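You operate a simulated robot arm through the tools that you are given. There is no shell and no other tool.

Carry out the task below with a simulated two-armed robot. There is one attempt and no reset: what you move stays moved.

TASK
Hold the drive box and pull the games drive out.
Fine: switch the rack off first and leave it off; pull the shelf out, lay the drive on the parts bin lid and push the shelf back in. Where these are worked on the way, their far stop is far enough and under half their travel is too little: rack shelf.

It is judged by the outcome, as a careful person would: the job done as asked, and still so three seconds after it is handed in. It fails if anything else is knocked over, pushed out of place, dropped, spilled or broken. Lids that push on must go on centred and level and be pressed home; caps that screw on are set level and turned clockwise until they are tight.

THE ROBOT
Two 7-joint arms with two-finger grippers on one trunk, on a base that drives. Base frame: it is fixed to the floor where the robot stands at the start and does not move with it; the origin is under the middle of the robot, x ahead of it, y to its left, z up. Units: m, degrees, N and s.
The left shoulder is at the start at [0.187, 0.216, 0.945], the right one opposite. With the tool pointing down near the work surface each hand reaches from about 0.46 to 0.94 m from the robot's upright axis, wherever it stands, measured 20 degrees to its own side. Places, roughly: drive bay [0.9, -0.1, 0.7]; parts bin lid [0.4, -1, 0.8]; rack shelf [1, 0.2, 0.7]; rack switch [0.8, 0, 0.6]. Payload 3.18 kg a hand.
The TCP of each hand is the grasp point between the finger pads, 0.03 m short of the fingertips. In the tool frame z runs along the fingers and y along their closing line. The gripper opens to 0.144 m. The gripper's body begins 0.103 m behind the TCP.
Orientation is that of the tool frame in the base frame, as a unit quaternion [w, x, y, z]. With the fingers straight down and closing along the base's y, the tool's x points along the base's -x, its y along +y and its z along -z.

THE INTERFACE
- The arms move only by the tool apply_moves. It takes "left_moves", "right_moves" or both (then of equal length, played together; a hand with none holds still); each is a list of rows, each an object of numbers (a shift or turn left out is 0, a gripper value left out holds the last): "dx", "dy", "dz": the shift along the tool's x, y, z in m; "ax", "ay", "az": the turn, a rotation vector about the tool's x, y, z in degrees. In form: [{"dx": .., "dy": .., "dz": .., "ax": .., "ay": .., "az": ..}, ...]. A call has 1 to 20 rows; each row shifts and turns the commanded pose from where the row before left it, along the tool's axes as they then stand. "left_gripper" and "right_gripper" are, for a hand that has rows, the opening, from 0 (shut) to 1 (fully open), set as the call begins (left out, the last holds). Rows are played at 5 a second. More than 0.05 m and 8.6 degrees between two rows, or a gripper value outside its range, and nothing of the call is played. Where a pose cannot be reached the arm comes as near as it can. A force on the tool above 90 N (or 10 N above the force at the start of the call, whichever is more), or a blocked arm, ends the call early, and 0.2 s more pass. The fingers move at their own pace and stop on an object; they squeeze with about 21 N. The grip force told is the motor's: it shows also when the fingers shut on nothing. Time passes only in rows, and 0.2 s behind the last, so rows that do not move let the fingers close. The reply holds the time, the measured pose of the TCP, the force on the tool along the base axes, the opening and the grip force, in the units named above and with some noise, with the torque about the TCP (base axes, N m) and any sound that the robot's microphone picked up.
- Cameras (640 x 400 px; columns grow to the right, rows downward): "scene" is now at [0.3439, -0.0142, 1.1458]; the picture's right is [0.01, -1.00, 0.00], its down [-0.28, -0.00, -0.96] and it looks along [0.96, 0.01, -0.28] (base axes); focal length 214 px, centre (320, 200). "left" rides on the left gripper at [0.076, -0.016, -0.143] in its tool frame; the picture's right is [0.21, 0.98, 0.00], its down [-0.84, 0.18, -0.51] and it looks along [-0.50, 0.11, 0.86] (tool axes); focal length 218 px, centre (320, 200). "right" rides on the right gripper at [0.077, 0.016, -0.143] in its tool frame; the picture's right is [-0.21, 0.98, 0.00], its down [-0.84, -0.18, -0.51] and it looks along [-0.50, -0.11, 0.86] (tool axes); focal length 218 px, centre (320, 200). There is no depth. A picture from a camera that has moved, and an enlarged one, comes with that camera's place and axes in the base frame and with its lens. The place of the scene camera against the robot may be out by one fixed shift of up to 0.025 m in any direction.
- grab_frame(camera): a new picture of that camera. It takes no simulated time.
- move_column(by): slides the trunk up (or, below 0, down) by that many m; the arms and the scene camera ride with it, the base frame stays. It gives what a move gives, with no picture.
- base_move(legs): drives the robot by 1 to 6 legs, each [ahead, left, turn to the left] in m, m and degrees, along the robot's own axes; the way and the turn of a leg run together, so that a leg with both is an arc; at most 1.5 m and 180 degrees a leg. The arms and the cameras ride along, it lands a little off, and it stops where it bumps. It gives what a move gives.
- turn_head(pan, tilt): turns the head with the scene camera to pan (to the left, within 80 degrees either way) and tilt (down, from -29 to 69), counted from straight ahead of the robot. It gives what a move gives.
- close_up(camera, box): a new picture of the part [left, top, right, bottom] of that camera's present view, enlarged. It takes no simulated time.
- finish_job(): hands the job in; it is judged then, once.

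Nothing tells you exact positions but the pictures and the camera data. Unless the task says otherwise, let go and move clear before handing in.

The tools are called as name(argument=value, ...) on one line, values as JSON. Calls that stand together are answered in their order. apply_moves: Moves the arms, as the interface text tells. Its arguments: {"type":"object","properties":{"left_moves":{"type":"array","items":{"type":"object","properties":{"dx":{"type":"number"},"dy":{"type":"number"},"dz":{"type":"number"},"ax":{"type":"number"},"ay":{"type":"number"},"az":{"type":"number"}}}},"left_gripper":{"type":"number"},"right_moves":{"type":"array","items":{"type":"object","properties":{"dx":{"type":"number"},"dy":{"type":"number"},"dz":{"type":"number"},"ax":{"type":"number"},"ay":{"type":"number"},"az":{"type":"number"}}}},"right_gripper":{"type":"number"}},"required":[]} The other tools are called the same way: move_column (by) slides the trunk up or down; base_move (legs) drives the base; turn_head (pan, tilt) turns the head that bears the scene camera; grab_frame (camera) takes a picture; close_up (camera, box) takes an enlarged picture of a part of a camera's view; finish_job () hands the job in.

At the start:

```text
t: 0.0
left_ee_pos: [0.3959, 0.142, 1.0438]
left_tcp_rot: [-0.003, -0.005, 1.0, 0.001]
left_contact_force: [77.4, 1.5, -23.1]
left_torque: [0.49, 12.26, 2.72]
left_opening: 0.1438
left_grasp_force: 0.0
right_ee_pos: [0.4246, -0.2543, 1.0249]
right_tcp_rot: [-0.001, 0.0, 1.0, 0.001]
right_contact_force: [1.4, 0.4, -0.9]
right_torque: [-0.02, 0.01, -0.02]
right_opening: 0.1441
right_grasp_force: 0.1
trunk travel left (down, up): [-0.039, 0.33]
robot x, y, heading: [-0.0009, -0.0016, -0.0]
head pan, tilt: [-56.0, 62.0]
```

scene: 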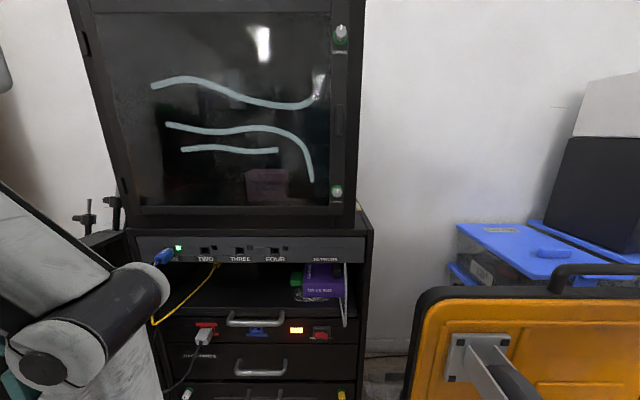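
right: 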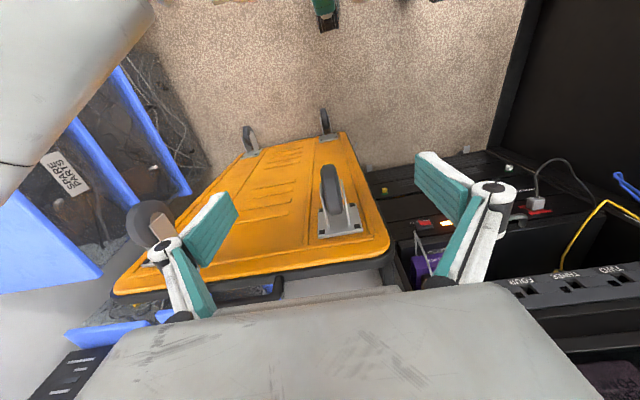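
left: 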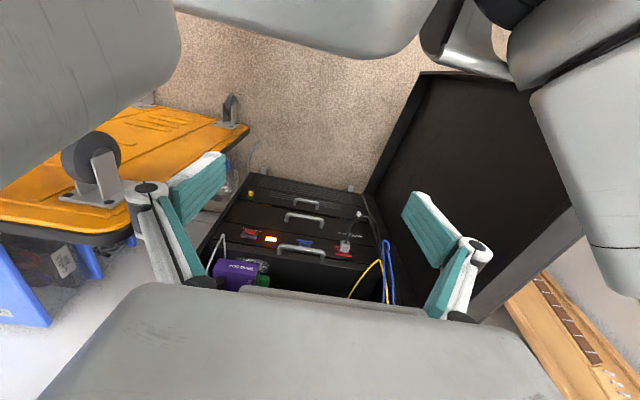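

The picture shows a rack straight ahead with a switch panel, a purple "drive box" on a shelf, drawers below, and blue bins at the right. I'll look closer before moving anything.

close_up(camera="scene", box=[120, 220, 380, 400])

close_up(camera="scene", box=[400, 60, 640, 400])

close_up(camera="left", box=[190, 160, 450, 310])

close_up(camera="right", box=[380, 130, 640, 300])

grab_frame(camera="scene")

```text
2.22 times, centred on (250, 310) of scene
camera zoom: at [0.3439, -0.0142, 1.1458], right [0.01, -1.0, 0.0], down [-0.28, 0.0, -0.96], along [0.96, 0.01, -0.28], focal length 477 px, centre (476, -44)
```

zoom: 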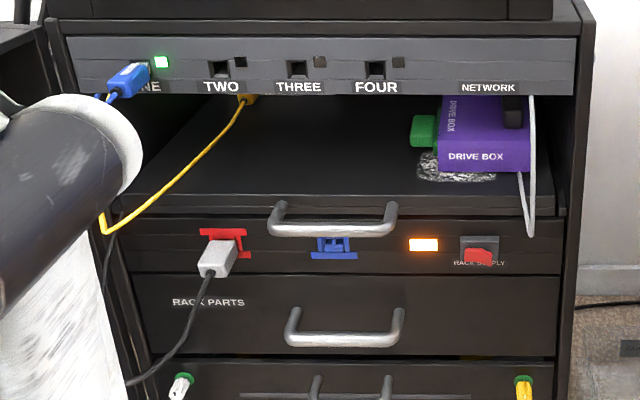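

```text
1.18 times, centred on (520, 230) of scene
camera zoom: at [0.3439, -0.0142, 1.1458], right [0.01, -1.0, 0.0], down [-0.28, 0.0, -0.96], along [0.96, 0.01, -0.28], focal length 252 px, centre (85, 165)
```

zoom: 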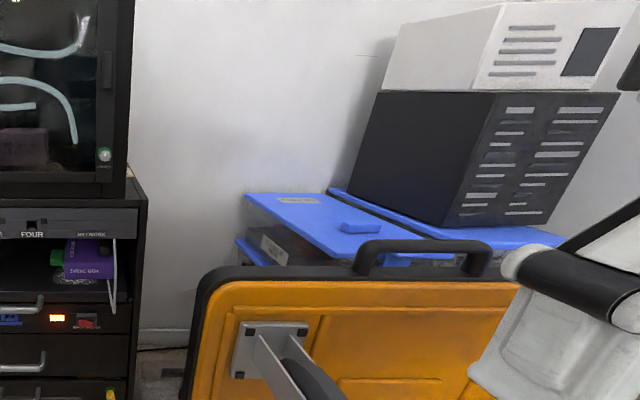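

```text
2.46 times, centred on (320, 235) of left
camera zoom: at [0.3222, 0.1261, 1.187], right [-0.22, 0.98, 0.0], down [0.84, 0.19, 0.5], along [0.49, 0.11, -0.86], focal length 537 px, centre (320, 114)
```

zoom: 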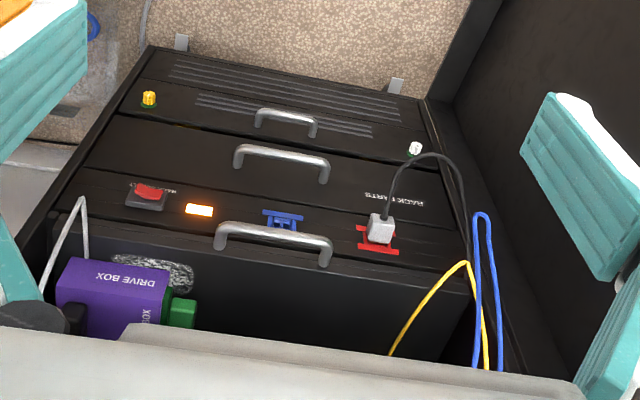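

```text
2.35 times, centred on (510, 215) of right
camera zoom: at [0.3491, -0.2384, 1.1665], right [0.21, 0.98, 0.0], down [0.84, -0.18, 0.51], along [0.5, -0.11, -0.86], focal length 514 px, centre (-127, 165)
```

zoom: 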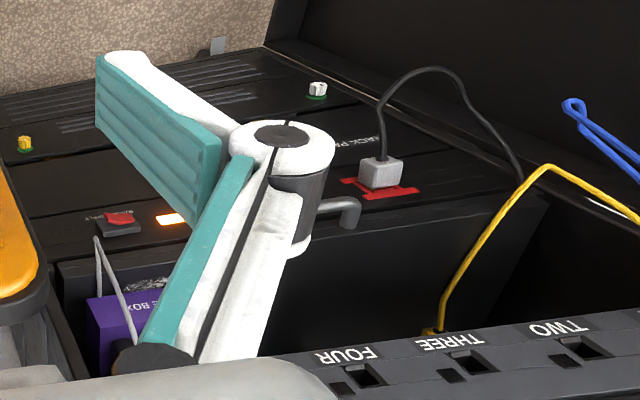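

```text
taken
camera scene: at [0.3439, -0.0142, 1.1458], right [0.01, -1.0, 0.0], down [-0.28, 0.0, -0.96], along [0.96, 0.01, -0.28], focal length 214 px, centre (320, 200)
```

scene: 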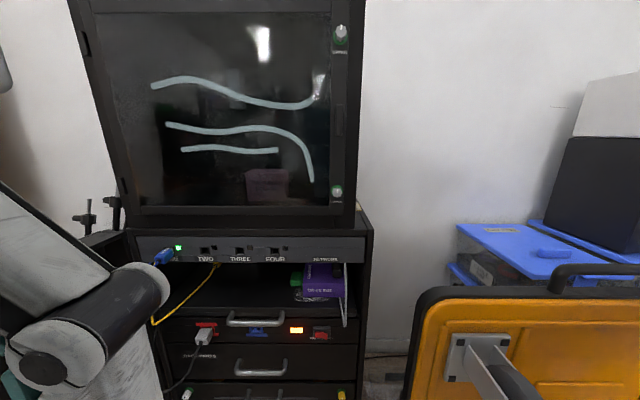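

I see the switch lit at about [0.855, -0.01, 0.574], the shelf with handle above it and the purple drive box with a green drive sticking out to its left. I'll look more downward with the head and check the left arm's force at rest.

turn_head(pan=0, tilt=40)

grab_frame(camera="scene")

close_up(camera="left", box=[190, 220, 330, 310])

```text
t: 1.2
left_ee_pos: [0.3993, 0.1437, 1.0409]
left_tcp_rot: [-0.005, -0.007, 1.0, 0.003]
left_contact_force: [57.2, 46.0, -39.2]
left_torque: [-5.93, 8.09, 0.49]
left_opening: 0.1439
left_grasp_force: 0.0
right_ee_pos: [0.4241, -0.2538, 1.0247]
right_tcp_rot: [-0.002, 0.0, 1.0, 0.0]
right_contact_force: [0.1, 0.4, 0.8]
right_torque: [0.0, 0.03, 0.0]
right_opening: 0.1438
right_grasp_force: 0.2
trunk travel left (down, up): [-0.039, 0.33]
robot x, y, heading: [-0.0012, 0.0053, -0.2]
head pan, tilt: [0.0, 40.0]
```

```text
taken
camera scene: at [0.3437, -0.0127, 1.142], right [0.02, -1.0, 0.0], down [-0.32, -0.01, -0.95], along [0.95, 0.02, -0.32], focal length 214 px, centre (320, 200)
```

scene: 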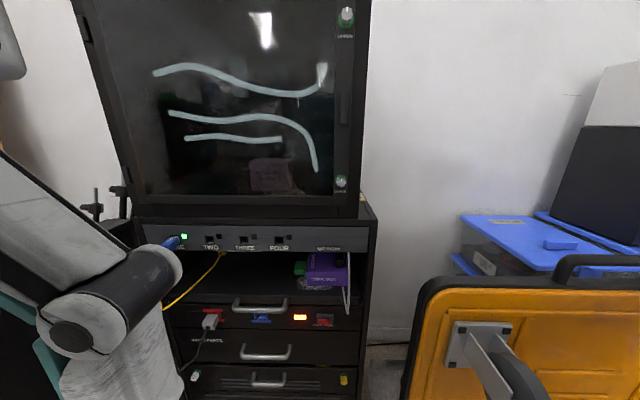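

```text
4.44 times, centred on (260, 265) of left
camera zoom: at [0.3243, 0.1262, 1.1851], right [-0.22, 0.98, 0.01], down [0.85, 0.19, 0.5], along [0.49, 0.12, -0.87], focal length 970 px, centre (587, -89)
```

zoom: 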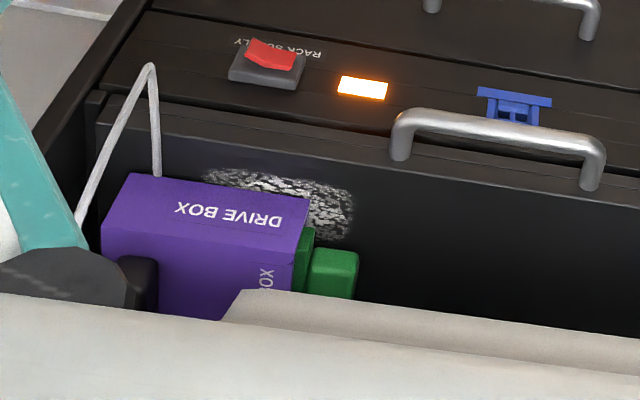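

The head seems to press against the left hand (the force changed with the head's turn), so the camera's tilt is being blocked. I'll move the left hand away from the head: forward, left and down.

apply_moves(left_moves=[{"dx": -0.02, "dy": 0.02, "dz": 0.02}, {"dx": -0.02, "dy": 0.02, "dz": 0.02}, {"dy": 0.02, "dz": 0.01}, {"dy": 0.02, "dz": 0.01}, {}])

grab_frame(camera="scene")

grab_frame(camera="left")

```text
t: 2.5
left_ee_pos: [0.4354, 0.2256, 0.9831]
left_tcp_rot: [-0.003, -0.005, 1.0, 0.001]
left_contact_force: [0.5, -0.3, -0.5]
left_torque: [-0.02, -0.06, -0.01]
left_opening: 0.1438
left_grasp_force: 0.0
right_ee_pos: [0.4245, -0.254, 1.025]
right_tcp_rot: [0.0, 0.0, 1.0, -0.001]
right_contact_force: [-0.3, 0.2, 0.0]
right_torque: [-0.01, 0.02, 0.0]
right_opening: 0.144
right_grasp_force: 0.1
trunk travel left (down, up): [-0.039, 0.33]
robot x, y, heading: [0.0002, 0.0034, 0.4]
head pan, tilt: [0.0, 40.0]
```

```text
taken
camera scene: at [0.3354, -0.0151, 1.1087], right [0.0, -1.0, 0.0], down [-0.64, 0.0, -0.77], along [0.77, 0.0, -0.64], focal length 214 px, centre (320, 200)
```

scene: 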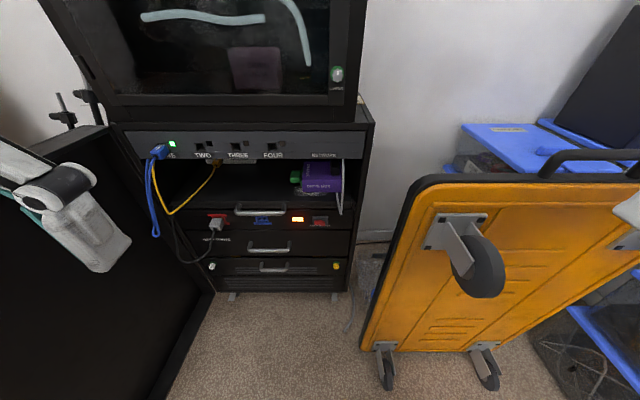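

```text
taken
camera left: at [0.3605, 0.2074, 1.1266], right [-0.22, 0.98, 0.0], down [0.84, 0.19, 0.5], along [0.49, 0.11, -0.86], focal length 218 px, centre (320, 200)
```

left: 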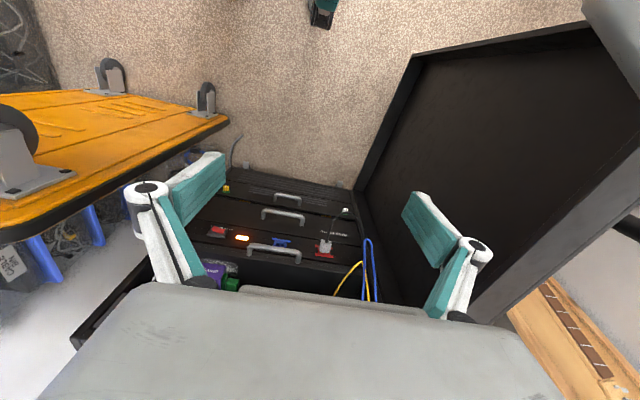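

The contact is gone and the head obeys. Now I look toward the right at the bins, and closer at the drive box.

close_up(camera="scene", box=[270, 120, 370, 240])

close_up(camera="scene", box=[120, 110, 380, 280])

turn_head(pan=-65, tilt=35)

grab_frame(camera="scene")

```text
3.33 times, centred on (320, 180) of scene
camera zoom: at [0.3354, -0.0151, 1.1087], right [0.0, -1.0, 0.0], down [-0.64, 0.0, -0.77], along [0.77, 0.0, -0.64], focal length 715 px, centre (320, 267)
```

zoom: 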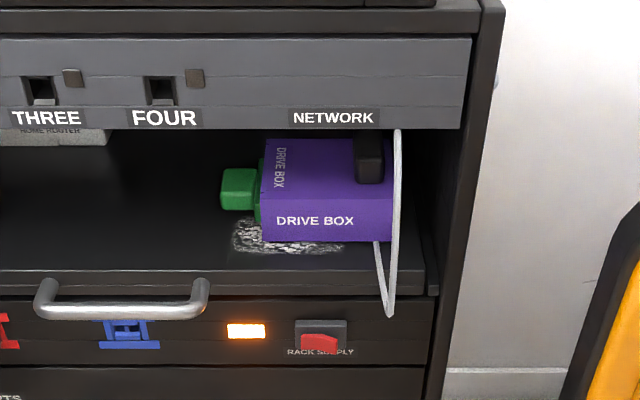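

```text
2.35 times, centred on (250, 195) of scene
camera zoom: at [0.3354, -0.0151, 1.1087], right [0.0, -1.0, 0.0], down [-0.64, 0.0, -0.77], along [0.77, 0.0, -0.64], focal length 505 px, centre (485, 212)
```

zoom: 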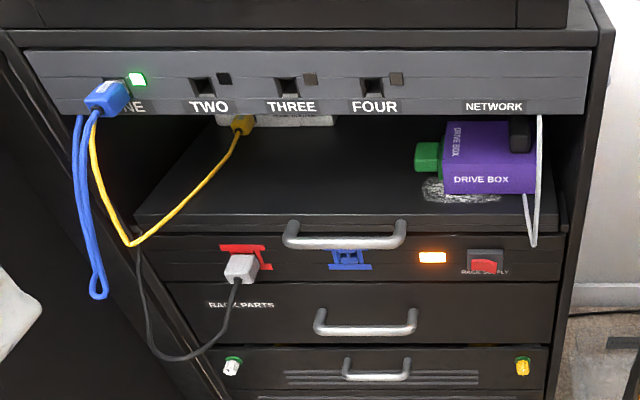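

```text
t: 3.8
left_ee_pos: [0.4356, 0.2255, 0.9818]
left_tcp_rot: [-0.003, -0.005, 1.0, 0.002]
left_contact_force: [-0.6, 0.2, 0.2]
left_torque: [0.03, -0.05, -0.03]
left_opening: 0.144
left_grasp_force: 0.0
right_ee_pos: [0.4248, -0.2538, 1.0243]
right_tcp_rot: [0.0, 0.0, 1.0, 0.0]
right_contact_force: [-1.0, 0.8, -0.2]
right_torque: [-0.01, 0.03, -0.01]
right_opening: 0.1437
right_grasp_force: 0.0
trunk travel left (down, up): [-0.039, 0.33]
robot x, y, heading: [-0.0004, 0.0001, -0.1]
head pan, tilt: [-65.0, 35.0]
```

```text
taken
camera scene: at [0.2877, -0.0947, 1.1162], right [-0.91, -0.42, 0.0], down [-0.24, 0.52, -0.82], along [0.35, -0.74, -0.57], focal length 214 px, centre (320, 200)
```

scene: 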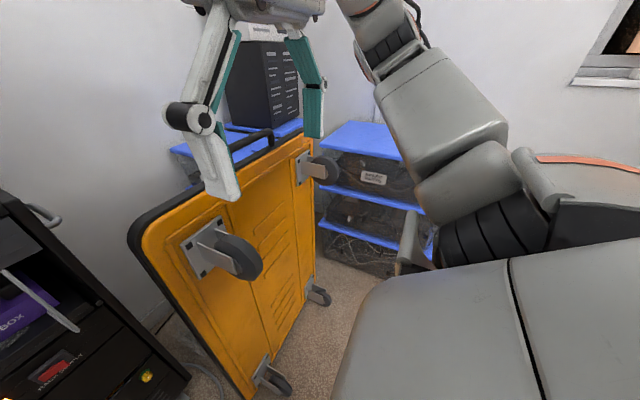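

The right-hand stack's lid comes out near [0.5, -1.03, 0.8], which fits the parts bin. I zoom in to read the labels.

close_up(camera="scene", box=[310, 110, 450, 280])

close_up(camera="scene", box=[160, 20, 340, 200])

grab_frame(camera="right")

```text
2.35 times, centred on (380, 195) of scene
camera zoom: at [0.2877, -0.0947, 1.1162], right [-0.91, -0.42, 0.0], down [-0.24, 0.52, -0.82], along [0.35, -0.74, -0.57], focal length 505 px, centre (179, 212)
```

zoom: 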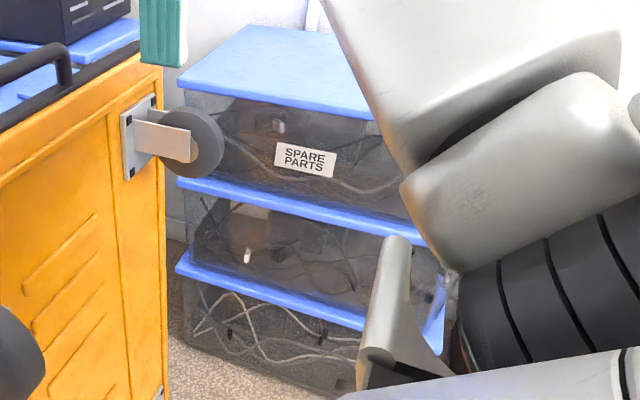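

```text
2.22 times, centred on (250, 110) of scene
camera zoom: at [0.2877, -0.0947, 1.1162], right [-0.91, -0.42, 0.0], down [-0.24, 0.52, -0.82], along [0.35, -0.74, -0.57], focal length 477 px, centre (476, 400)
```

zoom: 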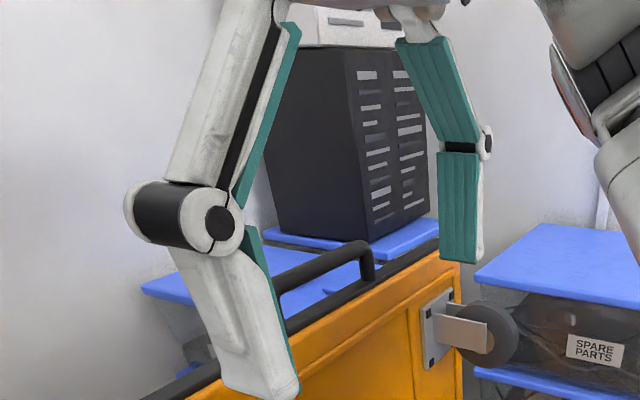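

```text
taken
camera right: at [0.349, -0.2384, 1.1666], right [0.21, 0.98, 0.0], down [0.84, -0.18, 0.51], along [0.5, -0.11, -0.86], focal length 218 px, centre (320, 200)
```

right: 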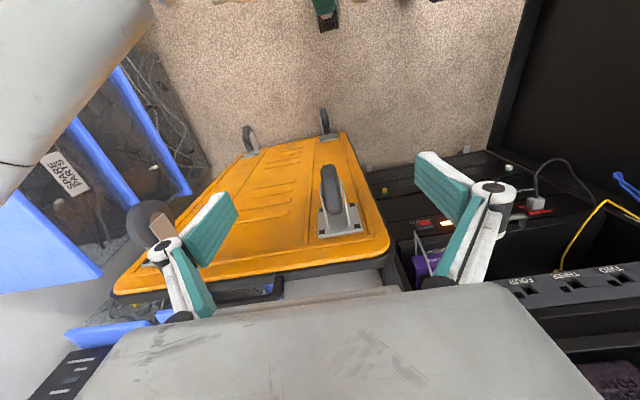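

The spare-parts stack on the right has a clear lid; the folded cart leans at about x 0.62, y -0.18 to -0.7, so I'll keep off it. Now I bring the left hand, shut and turned to point forward, in front of the rack switch.

turn_head(pan=0, tilt=40)

apply_moves(left_moves=[{"dx": -0.0223, "dy": -0.0182, "dz": 0.0345, "ay": -8.18}, {"dx": -0.0172, "dy": -0.0182, "dz": 0.0373, "ay": -8.18}, {"dx": -0.0117, "dy": -0.0182, "dz": 0.0394, "ay": -8.18}, {"dx": -0.006, "dy": -0.0182, "dz": 0.0406, "ay": -8.18}, {"dx": -0.0001, "dy": -0.0182, "dz": 0.0411, "ay": -8.18}, {"dx": 0.0057, "dy": -0.0182, "dz": 0.0407, "ay": -8.18}], left_gripper=0)

grab_frame(camera="scene")

grab_frame(camera="left")

```text
t: 5.2
left_ee_pos: [0.4353, 0.2241, 0.9814]
left_tcp_rot: [-0.003, -0.005, 1.0, 0.001]
left_contact_force: [-0.3, 0.5, -0.1]
left_torque: [-0.01, 0.03, -0.02]
left_opening: 0.1441
left_grasp_force: 0.2
right_ee_pos: [0.4239, -0.2531, 1.0247]
right_tcp_rot: [-0.001, 0.0, 1.0, 0.0]
right_contact_force: [-1.3, 0.2, 0.0]
right_torque: [0.01, -0.02, -0.01]
right_opening: 0.1441
right_grasp_force: 0.1
trunk travel left (down, up): [-0.039, 0.33]
robot x, y, heading: [0.0008, -0.0004, -0.2]
head pan, tilt: [0.0, 40.0]
```

```text
t: 6.6
left_ee_pos: [0.5855, 0.1049, 0.7785]
left_tcp_rot: [0.413, -0.004, 0.911, 0.004]
left_contact_force: [-0.7, 0.3, -0.5]
left_torque: [0.01, -0.01, -0.03]
left_opening: 0.0
left_grasp_force: 21.3
left hand out of reach, approached as far as the arm can: row 4, 5
right_ee_pos: [0.4235, -0.2553, 1.0243]
right_tcp_rot: [0.0, 0.0, 1.0, 0.0]
right_contact_force: [0.9, -0.5, 1.1]
right_torque: [0.03, 0.02, 0.04]
right_opening: 0.1439
right_grasp_force: 0.1
trunk travel left (down, up): [-0.039, 0.33]
robot x, y, heading: [-0.0002, -0.0008, -0.2]
head pan, tilt: [0.0, 40.0]
```

```text
taken
camera scene: at [0.3354, -0.0155, 1.1087], right [0.0, -1.0, 0.0], down [-0.64, 0.0, -0.77], along [0.77, 0.0, -0.64], focal length 214 px, centre (320, 200)
```

scene: 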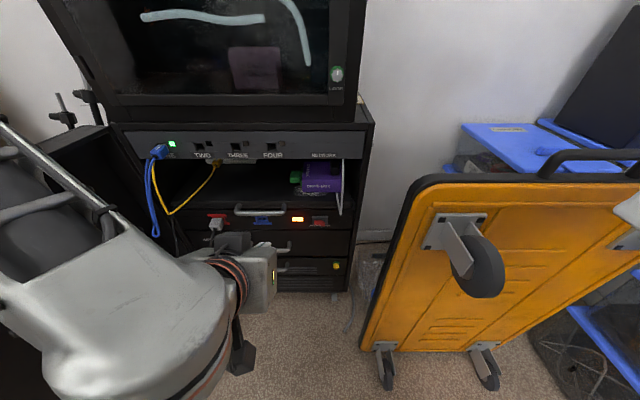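

```text
taken
camera left: at [0.4279, 0.0881, 0.8152], right [-0.15, 0.98, -0.15], down [0.17, 0.18, 0.97], along [0.97, 0.11, -0.19], focal length 218 px, centre (320, 200)
```

left: 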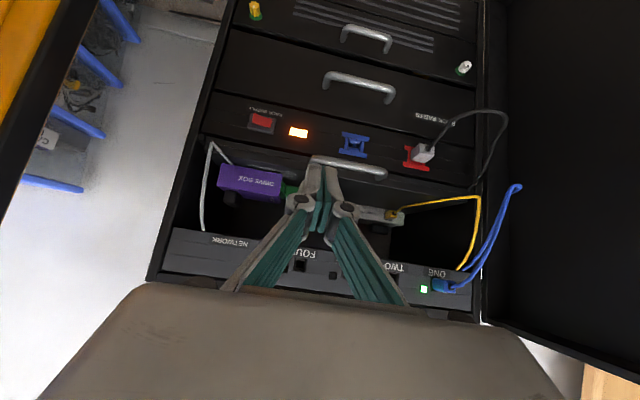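

The hand is bending forward nicely. I continue the turn to a level pointing pose in front of the switch.

apply_moves(left_moves=[{"dx": 0.0115, "dy": -0.0182, "dz": 0.0395, "ay": -8.18}, {"dx": 0.017, "dy": -0.0182, "dz": 0.0374, "ay": -8.18}, {"dx": 0.0221, "dy": -0.0182, "dz": 0.0346, "ay": -8.18}, {"dx": 0.0268, "dy": -0.0182, "dz": 0.0311, "ay": -8.18}, {"dx": 0.031, "dy": -0.0182, "dz": 0.02, "ay": -8.18}, {}])

grab_frame(camera="scene")

grab_frame(camera="left")

```text
t: 7.3
left_ee_pos: [0.6981, 0.1111, 0.7566]
left_tcp_rot: [0.554, -0.162, 0.816, -0.006]
left_contact_force: [-0.8, -0.6, -0.2]
left_torque: [0.03, 0.05, 0.01]
left_opening: 0.0002
left_grasp_force: 21.2
left hand out of reach, approached as far as the arm can: row 2, 3
right_ee_pos: [0.4253, -0.2546, 1.0238]
right_tcp_rot: [0.0, -0.001, 1.0, 0.001]
right_contact_force: [-0.1, -1.0, 1.0]
right_torque: [0.05, -0.02, 0.01]
right_opening: 0.1441
right_grasp_force: 0.0
trunk travel left (down, up): [-0.039, 0.33]
robot x, y, heading: [0.0018, 0.0012, -0.0]
head pan, tilt: [0.0, 40.0]
stopped in row 3 (left hand): the arm was blocked; the commanded pose is now the measured one
```

```text
taken
camera scene: at [0.3354, -0.0157, 1.1086], right [0.0, -1.0, 0.0], down [-0.64, 0.0, -0.77], along [0.77, 0.0, -0.64], focal length 214 px, centre (320, 200)
```

scene: 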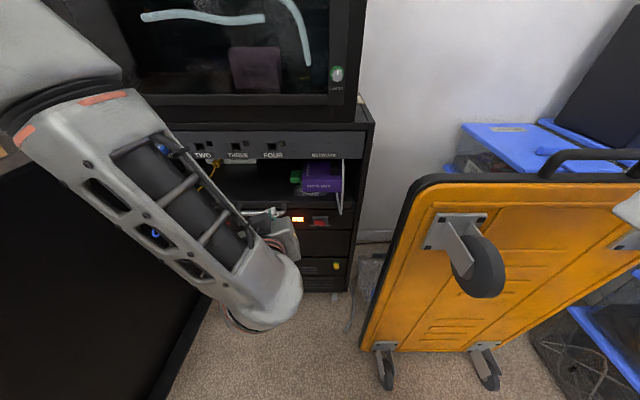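

```text
taken
camera left: at [0.5487, 0.0516, 0.746], right [-0.32, 0.87, -0.37], down [-0.23, 0.31, 0.92], along [0.92, 0.38, 0.1], focal length 218 px, centre (320, 200)
```

left: 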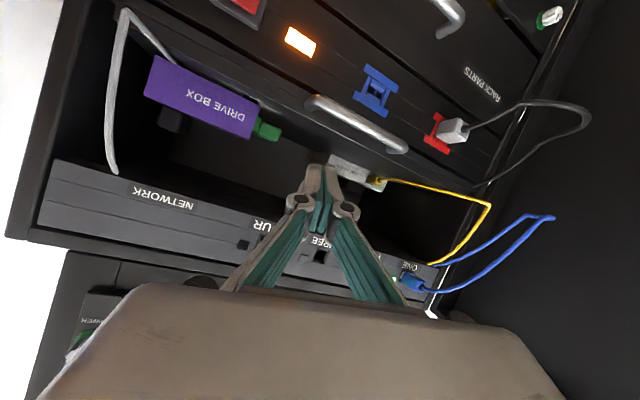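

The arm swung its elbow over and got blocked, so level pointing is awkward this close. I back the hand off toward the robot and turn it down again.

apply_moves(left_moves=[{"dz": -0.04}, {"dz": -0.04, "ay": 6}, {"dz": -0.03, "ay": 8}, {"ay": 8, "ax": -4}, {}])

grab_frame(camera="scene")

grab_frame(camera="left")

```text
refused: row 4 steps farther than a row can; nothing moved
```

```text
taken
camera scene: at [0.3354, -0.0157, 1.1086], right [0.0, -1.0, 0.0], down [-0.64, 0.0, -0.77], along [0.77, 0.0, -0.64], focal length 214 px, centre (320, 200)
```

scene: 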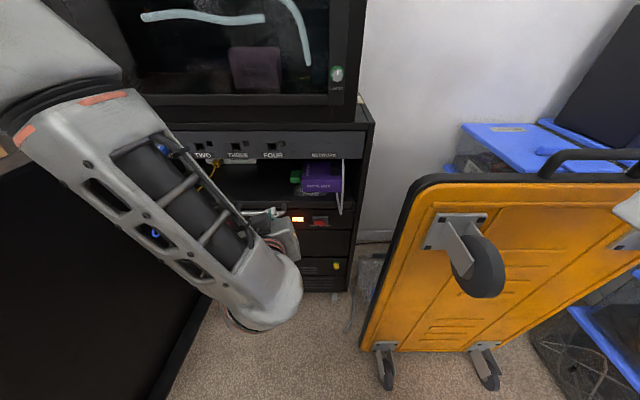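

```text
taken
camera left: at [0.5487, 0.0516, 0.746], right [-0.32, 0.87, -0.37], down [-0.23, 0.31, 0.92], along [0.92, 0.38, 0.1], focal length 218 px, centre (320, 200)
```

left: 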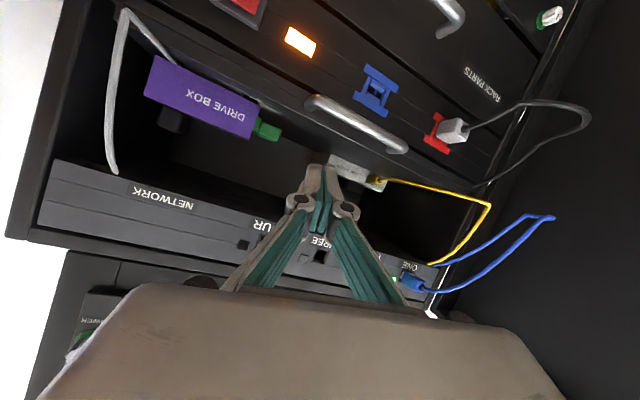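

Refused because a turn was too large; nothing moved. I resend with smaller turns.

apply_moves(left_moves=[{"dz": -0.04}, {"dz": -0.04, "ay": 6}, {"dz": -0.03, "ay": 7}, {"ay": 7}, {}])

grab_frame(camera="scene")

grab_frame(camera="right")

```text
t: 8.5
left_ee_pos: [0.5991, 0.0817, 0.7959]
left_tcp_rot: [0.404, -0.155, 0.901, -0.035]
left_contact_force: [0.6, 0.2, -0.3]
left_torque: [-0.03, 0.0, -0.06]
left_opening: 0.0
left_grasp_force: 21.0
left hand out of reach, approached as far as the arm can: row 1
right_ee_pos: [0.4245, -0.2537, 1.0239]
right_tcp_rot: [0.0, 0.001, 1.0, 0.0]
right_contact_force: [0.4, 0.4, -0.4]
right_torque: [-0.01, 0.0, 0.02]
right_opening: 0.1443
right_grasp_force: 0.0
trunk travel left (down, up): [-0.039, 0.33]
robot x, y, heading: [0.0013, 0.0021, 0.0]
head pan, tilt: [0.0, 40.0]
```

```text
taken
camera scene: at [0.3353, -0.015, 1.1087], right [0.0, -1.0, 0.0], down [-0.64, 0.0, -0.77], along [0.77, 0.0, -0.64], focal length 214 px, centre (320, 200)
```

scene: 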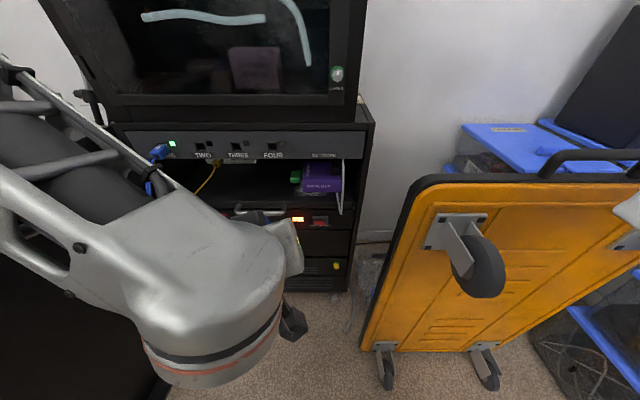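

```text
taken
camera right: at [0.3488, -0.2383, 1.1668], right [0.21, 0.98, 0.0], down [0.84, -0.18, 0.51], along [0.5, -0.11, -0.86], focal length 218 px, centre (320, 200)
```

right: 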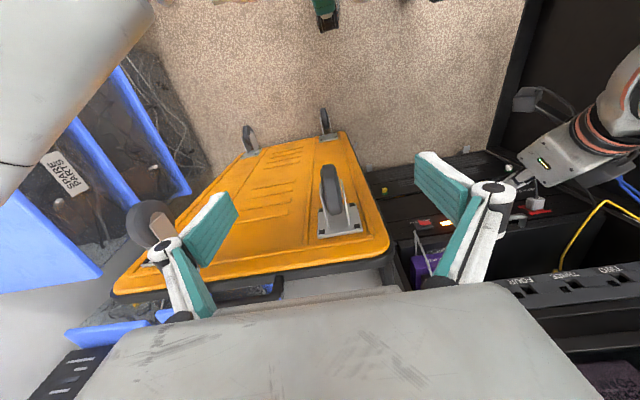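

The arm is back in its normal shape, pitched about 42° down. I unroll it slightly and take a wrist view to place the switch better.

apply_moves(left_moves=[{"az": 7.3, "dz": -0.01}, {"az": 7.3}, {}])

grab_frame(camera="left")

close_up(camera="scene", box=[230, 140, 370, 240])

```text
t: 9.3
left_ee_pos: [0.5927, 0.0819, 0.8042]
left_tcp_rot: [0.406, -0.039, 0.913, 0.019]
left_contact_force: [0.2, 0.4, 0.4]
left_torque: [0.0, 0.02, -0.01]
left_opening: 0.0
left_grasp_force: 21.6
right_ee_pos: [0.4244, -0.2542, 1.0261]
right_tcp_rot: [0.0, 0.0, 1.0, 0.0]
right_contact_force: [-0.4, 0.2, 0.0]
right_torque: [-0.02, 0.0, 0.0]
right_opening: 0.1438
right_grasp_force: 0.1
trunk travel left (down, up): [-0.039, 0.33]
robot x, y, heading: [0.0021, 0.0041, -0.1]
head pan, tilt: [0.0, 40.0]
```

```text
taken
camera left: at [0.4381, 0.0522, 0.843], right [-0.22, 0.96, -0.15], down [0.17, 0.19, 0.97], along [0.96, 0.19, -0.21], focal length 218 px, centre (320, 200)
```

left: 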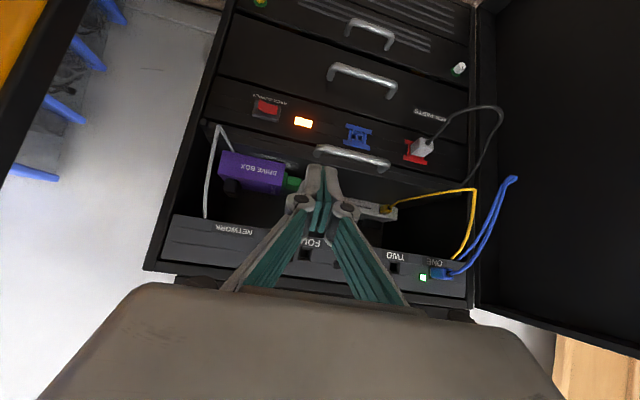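

```text
4.00 times, centred on (300, 190) of scene
camera zoom: at [0.3353, -0.0148, 1.1087], right [0.0, -1.0, 0.0], down [-0.64, 0.0, -0.77], along [0.77, 0.0, -0.64], focal length 858 px, centre (400, 240)
```

zoom: 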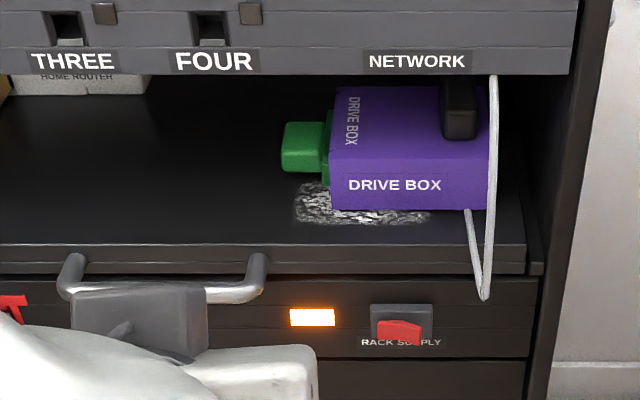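

Triangulating from two left-camera poses puts the switch at about [0.854, -0.003, 0.586]. I look closely at its lever from the wrist camera.

close_up(camera="left", box=[240, 85, 330, 140])

close_up(camera="scene", box=[295, 205, 345, 235])

close_up(camera="left", box=[290, 130, 420, 210])

```text
7.11 times, centred on (285, 112) of left
camera zoom: at [0.4381, 0.0522, 0.843], right [-0.22, 0.96, -0.15], down [0.17, 0.19, 0.97], along [0.96, 0.19, -0.21], focal length 1552 px, centre (569, 822)
```

zoom: 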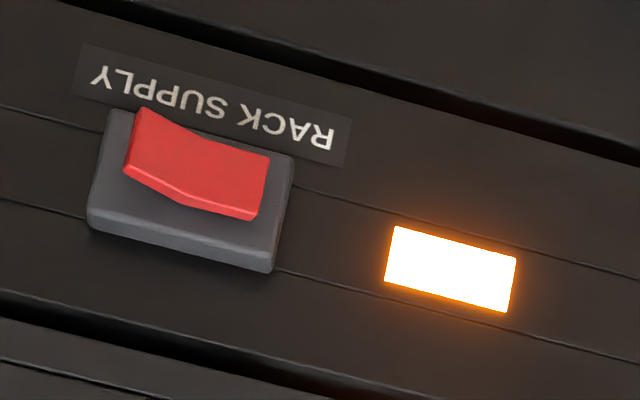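

```text
12.80 times, centred on (320, 220) of scene
camera zoom: at [0.3353, -0.0148, 1.1087], right [0.0, -1.0, 0.0], down [-0.64, 0.0, -0.77], along [0.77, 0.0, -0.64], focal length 2745 px, centre (320, -56)
```

zoom: 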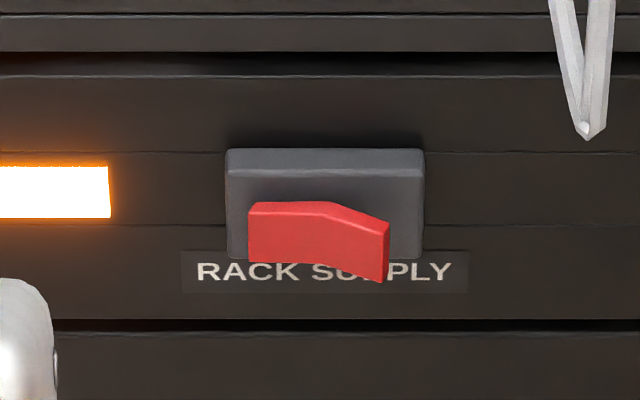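

```text
4.92 times, centred on (355, 170) of left
camera zoom: at [0.4381, 0.0522, 0.843], right [-0.22, 0.96, -0.15], down [0.17, 0.19, 0.97], along [0.96, 0.19, -0.21], focal length 1074 px, centre (148, 348)
```

zoom: 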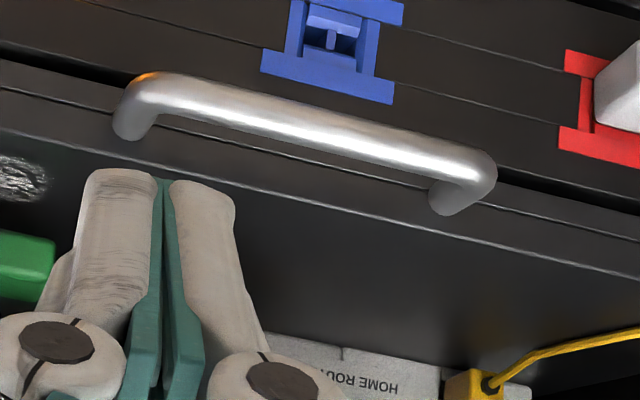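

The rocker turns sideways: its right half (toward -y) sticks out, so that half must be pressed. I move the closed fingertips to just in front of it.

apply_moves(left_moves=[{"dx": 0.0042, "dy": -0.0171, "dz": 0.039}, {"dx": 0.0042, "dy": -0.0171, "dz": 0.039}, {"dx": 0.0042, "dy": -0.0171, "dz": 0.039}, {"dx": 0.0042, "dy": -0.0171, "dz": 0.039}, {"dx": 0.0042, "dy": -0.0171, "dz": 0.039}, {"dx": 0.0042, "dy": -0.0171, "dz": 0.039}, {"dx": 0.0042, "dy": -0.0171, "dz": 0.039}, {}])

grab_frame(camera="left")

grab_frame(camera="scene")

```text
t: 11.1
left_ee_pos: [0.8063, 0.0132, 0.6342]
left_tcp_rot: [0.417, -0.084, 0.905, 0.012]
left_contact_force: [-62.5, -2.5, 72.9]
left_torque: [-0.28, 0.05, -0.47]
left_opening: 0.0
left_grasp_force: 30.9
right_ee_pos: [0.411, -0.253, 1.0328]
right_tcp_rot: [0.01, -0.001, 1.0, 0.0]
right_contact_force: [-0.1, 1.4, 0.4]
right_torque: [-0.06, -0.03, 0.0]
right_opening: 0.1441
right_grasp_force: 0.0
trunk travel left (down, up): [-0.039, 0.33]
robot x, y, heading: [-0.0018, -0.002, -0.0]
head pan, tilt: [0.0, 40.0]
stopped in row 8 (left hand): the force on the tool passed its limit at 110 N (the readings are from after the stop); the commanded pose is now the measured one
```

```text
taken
camera left: at [0.6529, -0.0267, 0.6714], right [-0.29, 0.93, -0.21], down [0.13, 0.25, 0.96], along [0.95, 0.25, -0.19], focal length 218 px, centre (320, 200)
```

left: 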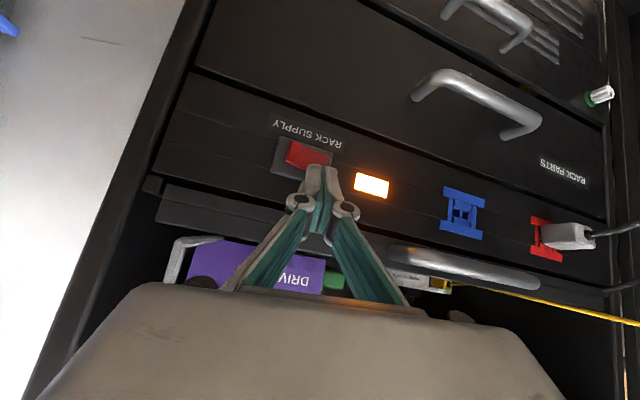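

```text
taken
camera scene: at [0.3209, -0.0148, 1.1149], right [0.0, -1.0, 0.0], down [-0.64, 0.0, -0.77], along [0.77, 0.0, -0.64], focal length 214 px, centre (320, 200)
```

scene: 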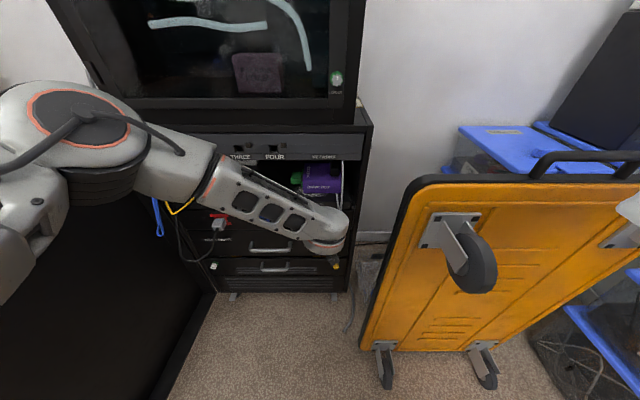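

The fingertips ran onto the upper-left corner of the switch frame with too much force, so the hand strayed from the commanded path. I back off along the fingers and check.

apply_moves(left_moves=[{"dz": -0.02}, {"dz": -0.03}, {}, {}])

grab_frame(camera="left")

grab_frame(camera="scene")

grab_frame(camera="right")

```text
t: 12.1
left_ee_pos: [0.7751, 0.0119, 0.6501]
left_tcp_rot: [0.408, -0.087, 0.909, 0.016]
left_contact_force: [-0.8, 0.0, 1.0]
left_torque: [0.0, 0.0, -0.04]
left_opening: 0.0
left_grasp_force: 30.9
right_ee_pos: [0.4227, -0.2542, 1.0245]
right_tcp_rot: [0.001, -0.001, 1.0, 0.0]
right_contact_force: [0.6, 0.5, -0.4]
right_torque: [-0.04, -0.01, -0.01]
right_opening: 0.1441
right_grasp_force: 0.1
trunk travel left (down, up): [-0.039, 0.33]
robot x, y, heading: [-0.0017, -0.0023, 0.0]
head pan, tilt: [0.0, 40.0]
```

```text
taken
camera left: at [0.6237, -0.0293, 0.6907], right [-0.3, 0.93, -0.2], down [0.14, 0.25, 0.96], along [0.94, 0.26, -0.21], focal length 218 px, centre (320, 200)
```

left: 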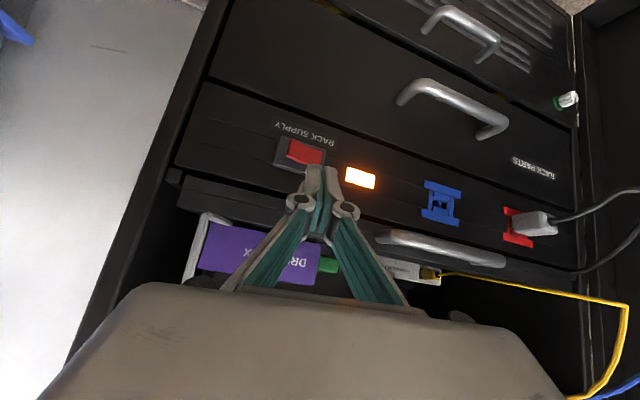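

```text
taken
camera scene: at [0.3334, -0.0148, 1.1086], right [0.0, -1.0, 0.0], down [-0.64, 0.0, -0.77], along [0.77, 0.0, -0.64], focal length 214 px, centre (320, 200)
```

scene: 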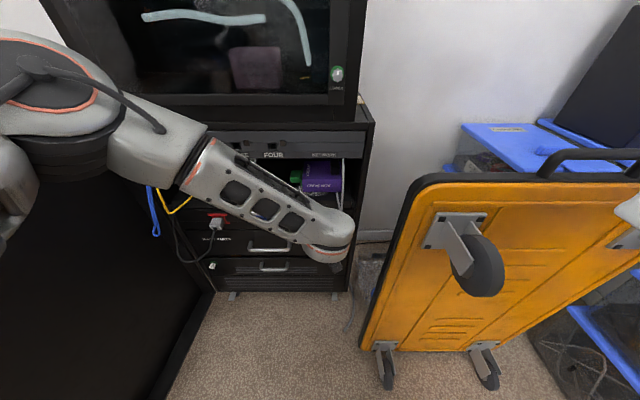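

```text
taken
camera right: at [0.3462, -0.2382, 1.167], right [0.21, 0.98, 0.0], down [0.84, -0.18, 0.51], along [0.5, -0.11, -0.86], focal length 218 px, centre (320, 200)
```

right: 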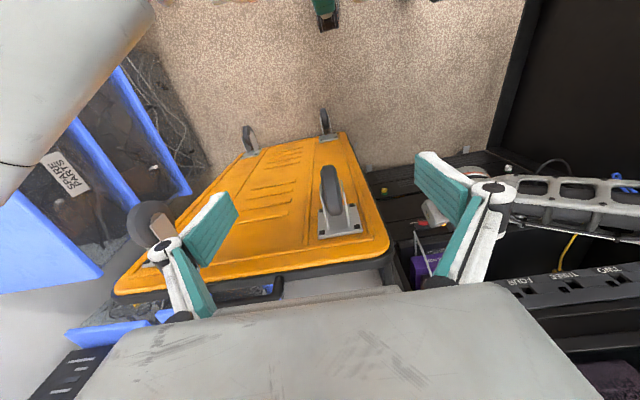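

Everything sprang back and is free. I now go in small steps to a point just in front of the protruding right half of the rocker, checking tracking.

apply_moves(left_moves=[{"dx": 0.0084, "dy": -0.0091, "dz": 0.0097}, {"dx": 0.0084, "dy": -0.0091, "dz": 0.0097}, {"dx": 0.0084, "dy": -0.0091, "dz": 0.0097}, {"dx": 0.0084, "dy": -0.0091, "dz": 0.0097}, {}, {}])

close_up(camera="left", box=[220, 80, 420, 220])

close_up(camera="scene", box=[230, 140, 370, 260])

```text
t: 13.1
left_ee_pos: [0.8112, 0.0206, 0.6401]
left_tcp_rot: [0.41, -0.145, 0.901, 0.008]
left_contact_force: [-47.8, -11.9, 46.5]
left_torque: [-0.35, -0.22, -0.48]
left_opening: 0.0
left_grasp_force: 31.2
right_ee_pos: [0.4138, -0.2557, 1.0313]
right_tcp_rot: [0.008, -0.001, 1.0, 0.0]
right_contact_force: [-0.2, -0.8, 0.5]
right_torque: [0.04, -0.01, -0.01]
right_opening: 0.1439
right_grasp_force: 0.1
trunk travel left (down, up): [-0.039, 0.33]
robot x, y, heading: [-0.003, 0.0011, 0.0]
head pan, tilt: [0.0, 40.0]
stopped in row 5 (left hand): the force on the tool passed its limit at 133 N (the readings are from after the stop); the commanded pose is now the measured one
```

```text
2.86 times, centred on (320, 150) of left
camera zoom: at [0.6639, -0.0332, 0.6809], right [-0.39, 0.88, -0.26], down [0.1, 0.32, 0.94], along [0.91, 0.34, -0.22], focal length 624 px, centre (320, 343)
```

zoom: 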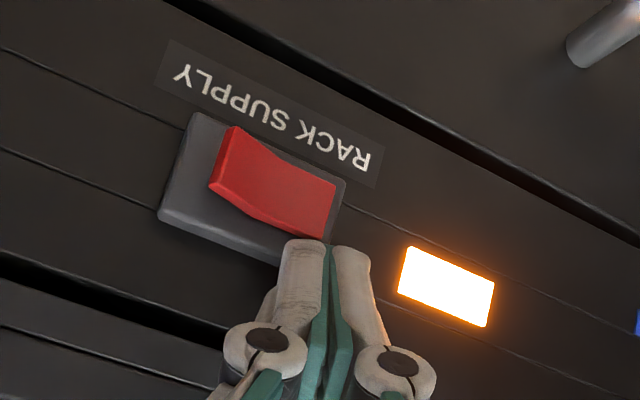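

```text
3.33 times, centred on (300, 200) of scene
camera zoom: at [0.3234, -0.0164, 1.1132], right [0.0, -1.0, 0.0], down [-0.64, 0.0, -0.77], along [0.77, 0.0, -0.64], focal length 715 px, centre (387, 200)
```

zoom: 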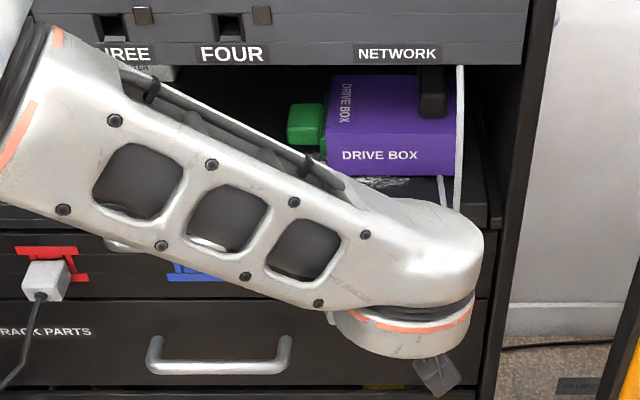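

Once more it touched the frame's corner while not following the sideways command. I'll back well away and test how well the arm tracks in free air.

apply_moves(left_moves=[{"dz": -0.03}, {"dz": -0.04}, {"dz": -0.04}, {}, {}])

apply_moves(left_moves=[{"dy": -0.02}, {"dy": -0.02}, {}, {}])

grab_frame(camera="left")

grab_frame(camera="scene")

```text
t: 14.3
left_ee_pos: [0.739, 0.0102, 0.7062]
left_tcp_rot: [0.406, -0.15, 0.902, 0.01]
left_contact_force: [-0.1, -0.4, -0.2]
left_torque: [0.06, 0.0, -0.01]
left_opening: 0.0001
left_grasp_force: 30.9
right_ee_pos: [0.4211, -0.2543, 1.0259]
right_tcp_rot: [0.001, 0.0, 1.0, 0.0]
right_contact_force: [0.5, -0.1, -0.4]
right_torque: [0.02, 0.01, -0.02]
right_opening: 0.1441
right_grasp_force: 0.0
trunk travel left (down, up): [-0.039, 0.33]
robot x, y, heading: [-0.0052, -0.0012, -0.1]
head pan, tilt: [0.0, 40.0]
```

```text
t: 15.5
left_ee_pos: [0.7727, 0.0073, 0.724]
left_tcp_rot: [0.403, -0.196, 0.894, 0.006]
left_contact_force: [0.6, -1.2, -0.2]
left_torque: [0.01, 0.03, -0.02]
left_opening: 0.0
left_grasp_force: 31.1
right_ee_pos: [0.4217, -0.2539, 1.0249]
right_tcp_rot: [0.0, -0.001, 1.0, 0.0]
right_contact_force: [-0.1, -0.1, 0.1]
right_torque: [-0.03, -0.01, 0.01]
right_opening: 0.1441
right_grasp_force: 0.1
trunk travel left (down, up): [-0.039, 0.33]
robot x, y, heading: [-0.0052, 0.0001, 0.0]
head pan, tilt: [0.0, 40.0]
stopped in row 4 (left hand): the arm was blocked; the commanded pose is now the measured one
```

```text
taken
camera left: at [0.6311, -0.057, 0.7688], right [-0.47, 0.83, -0.29], down [0.08, 0.37, 0.93], along [0.88, 0.41, -0.24], focal length 218 px, centre (320, 200)
```

left: 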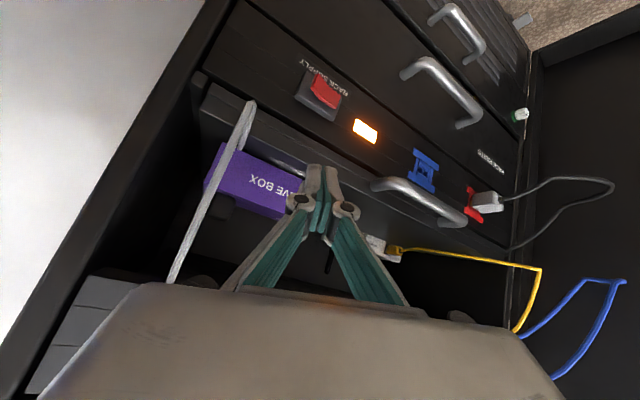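

```text
taken
camera scene: at [0.3323, -0.0148, 1.1086], right [0.0, -1.0, 0.0], down [-0.64, 0.0, -0.77], along [0.77, 0.0, -0.64], focal length 214 px, centre (320, 200)
```

scene: 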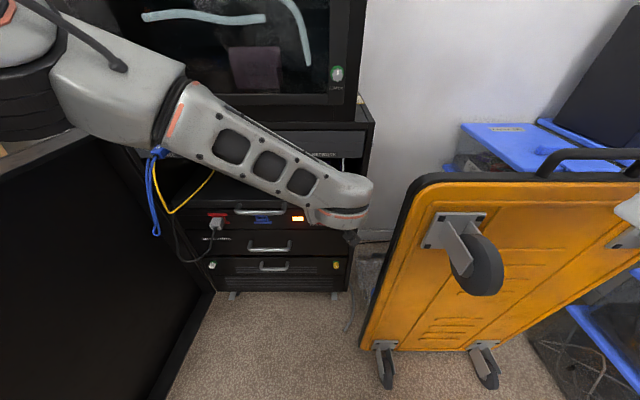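

The arm is blocked without any tool force, so its elbow shape at this steep pitch is the trouble. I retreat up and back, turning the hand towards vertical, and will use a gentler forward tilt instead.

apply_moves(left_moves=[{"dz": -0.04}, {"dz": -0.04}, {"dz": -0.04, "az": 5}, {"dz": -0.03, "az": 6}, {"ay": 8}, {"ay": 8}, {"ay": 8}, {}])

grab_frame(camera="scene")

```text
t: 17.3
left_ee_pos: [0.66, -0.021, 0.8248]
left_tcp_rot: [0.203, -0.11, 0.973, 0.022]
left_contact_force: [1.1, -0.7, 0.5]
left_torque: [0.02, -0.03, 0.0]
left_opening: 0.0001
left_grasp_force: 30.2
right_ee_pos: [0.4219, -0.2533, 1.0252]
right_tcp_rot: [0.001, -0.001, 1.0, 0.001]
right_contact_force: [0.3, 0.1, 0.5]
right_torque: [0.03, 0.0, 0.0]
right_opening: 0.144
right_grasp_force: 0.1
trunk travel left (down, up): [-0.039, 0.33]
robot x, y, heading: [-0.0024, 0.0017, 0.1]
head pan, tilt: [0.0, 40.0]
```

```text
taken
camera scene: at [0.3321, -0.0152, 1.1088], right [0.0, -1.0, 0.0], down [-0.64, 0.0, -0.77], along [0.77, 0.0, -0.64], focal length 214 px, centre (320, 200)
```

scene: 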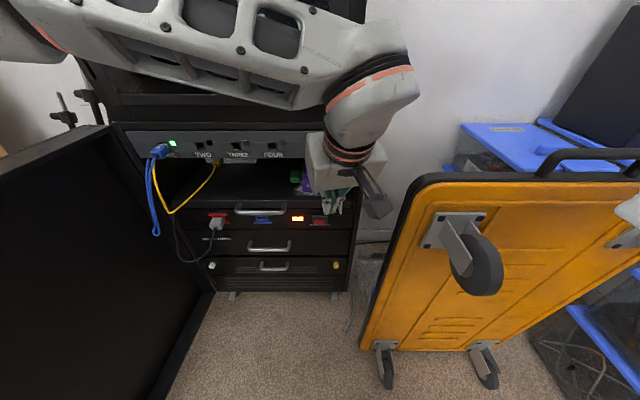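

The hand is now tilted about 23° and the arm follows well. I lower it in front of the switch, still clear of it.

apply_moves(left_moves=[{"dx": 0.0027, "dy": -0.0034, "dz": 0.0385}, {"dx": 0.0027, "dy": -0.0034, "dz": 0.0385}, {"dx": 0.0027, "dy": -0.0034, "dz": 0.0385}, {"dx": 0.0027, "dy": -0.0034, "dz": 0.0385}, {"dx": 0.0027, "dy": -0.0034, "dz": 0.0385}, {"dx": 0.0027, "dy": -0.0034, "dz": 0.0385}, {}, {}])

grab_frame(camera="scene")

grab_frame(camera="left")

```text
t: 19.1
left_ee_pos: [0.7425, -0.0232, 0.6048]
left_tcp_rot: [0.202, -0.111, 0.973, 0.022]
left_contact_force: [-0.2, -0.5, -0.2]
left_torque: [0.03, 0.0, -0.01]
left_opening: 0.0
left_grasp_force: 30.6
right_ee_pos: [0.4216, -0.2545, 1.0246]
right_tcp_rot: [0.001, -0.001, 1.0, 0.0]
right_contact_force: [0.3, 0.3, 0.3]
right_torque: [0.02, 0.03, 0.04]
right_opening: 0.1439
right_grasp_force: 0.0
trunk travel left (down, up): [-0.039, 0.33]
robot x, y, heading: [-0.004, 0.0018, 0.2]
head pan, tilt: [0.0, 40.0]
```

```text
taken
camera scene: at [0.3324, -0.0152, 1.1086], right [0.0, -1.0, 0.0], down [-0.64, 0.0, -0.77], along [0.77, 0.0, -0.64], focal length 214 px, centre (320, 200)
```

scene: 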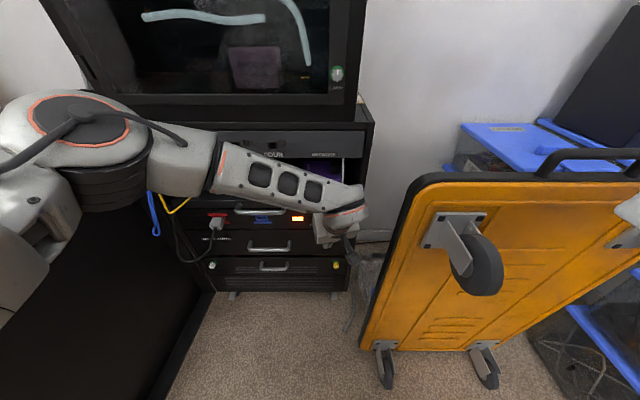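

```text
taken
camera left: at [0.6238, -0.0667, 0.7062], right [-0.41, 0.91, -0.09], down [0.51, 0.3, 0.8], along [0.76, 0.28, -0.59], focal length 218 px, centre (320, 200)
```

left: 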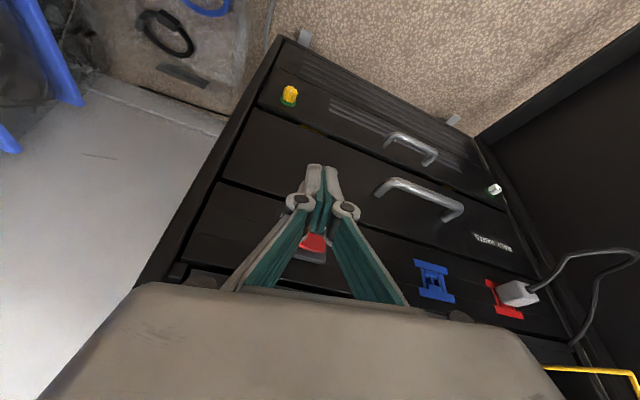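

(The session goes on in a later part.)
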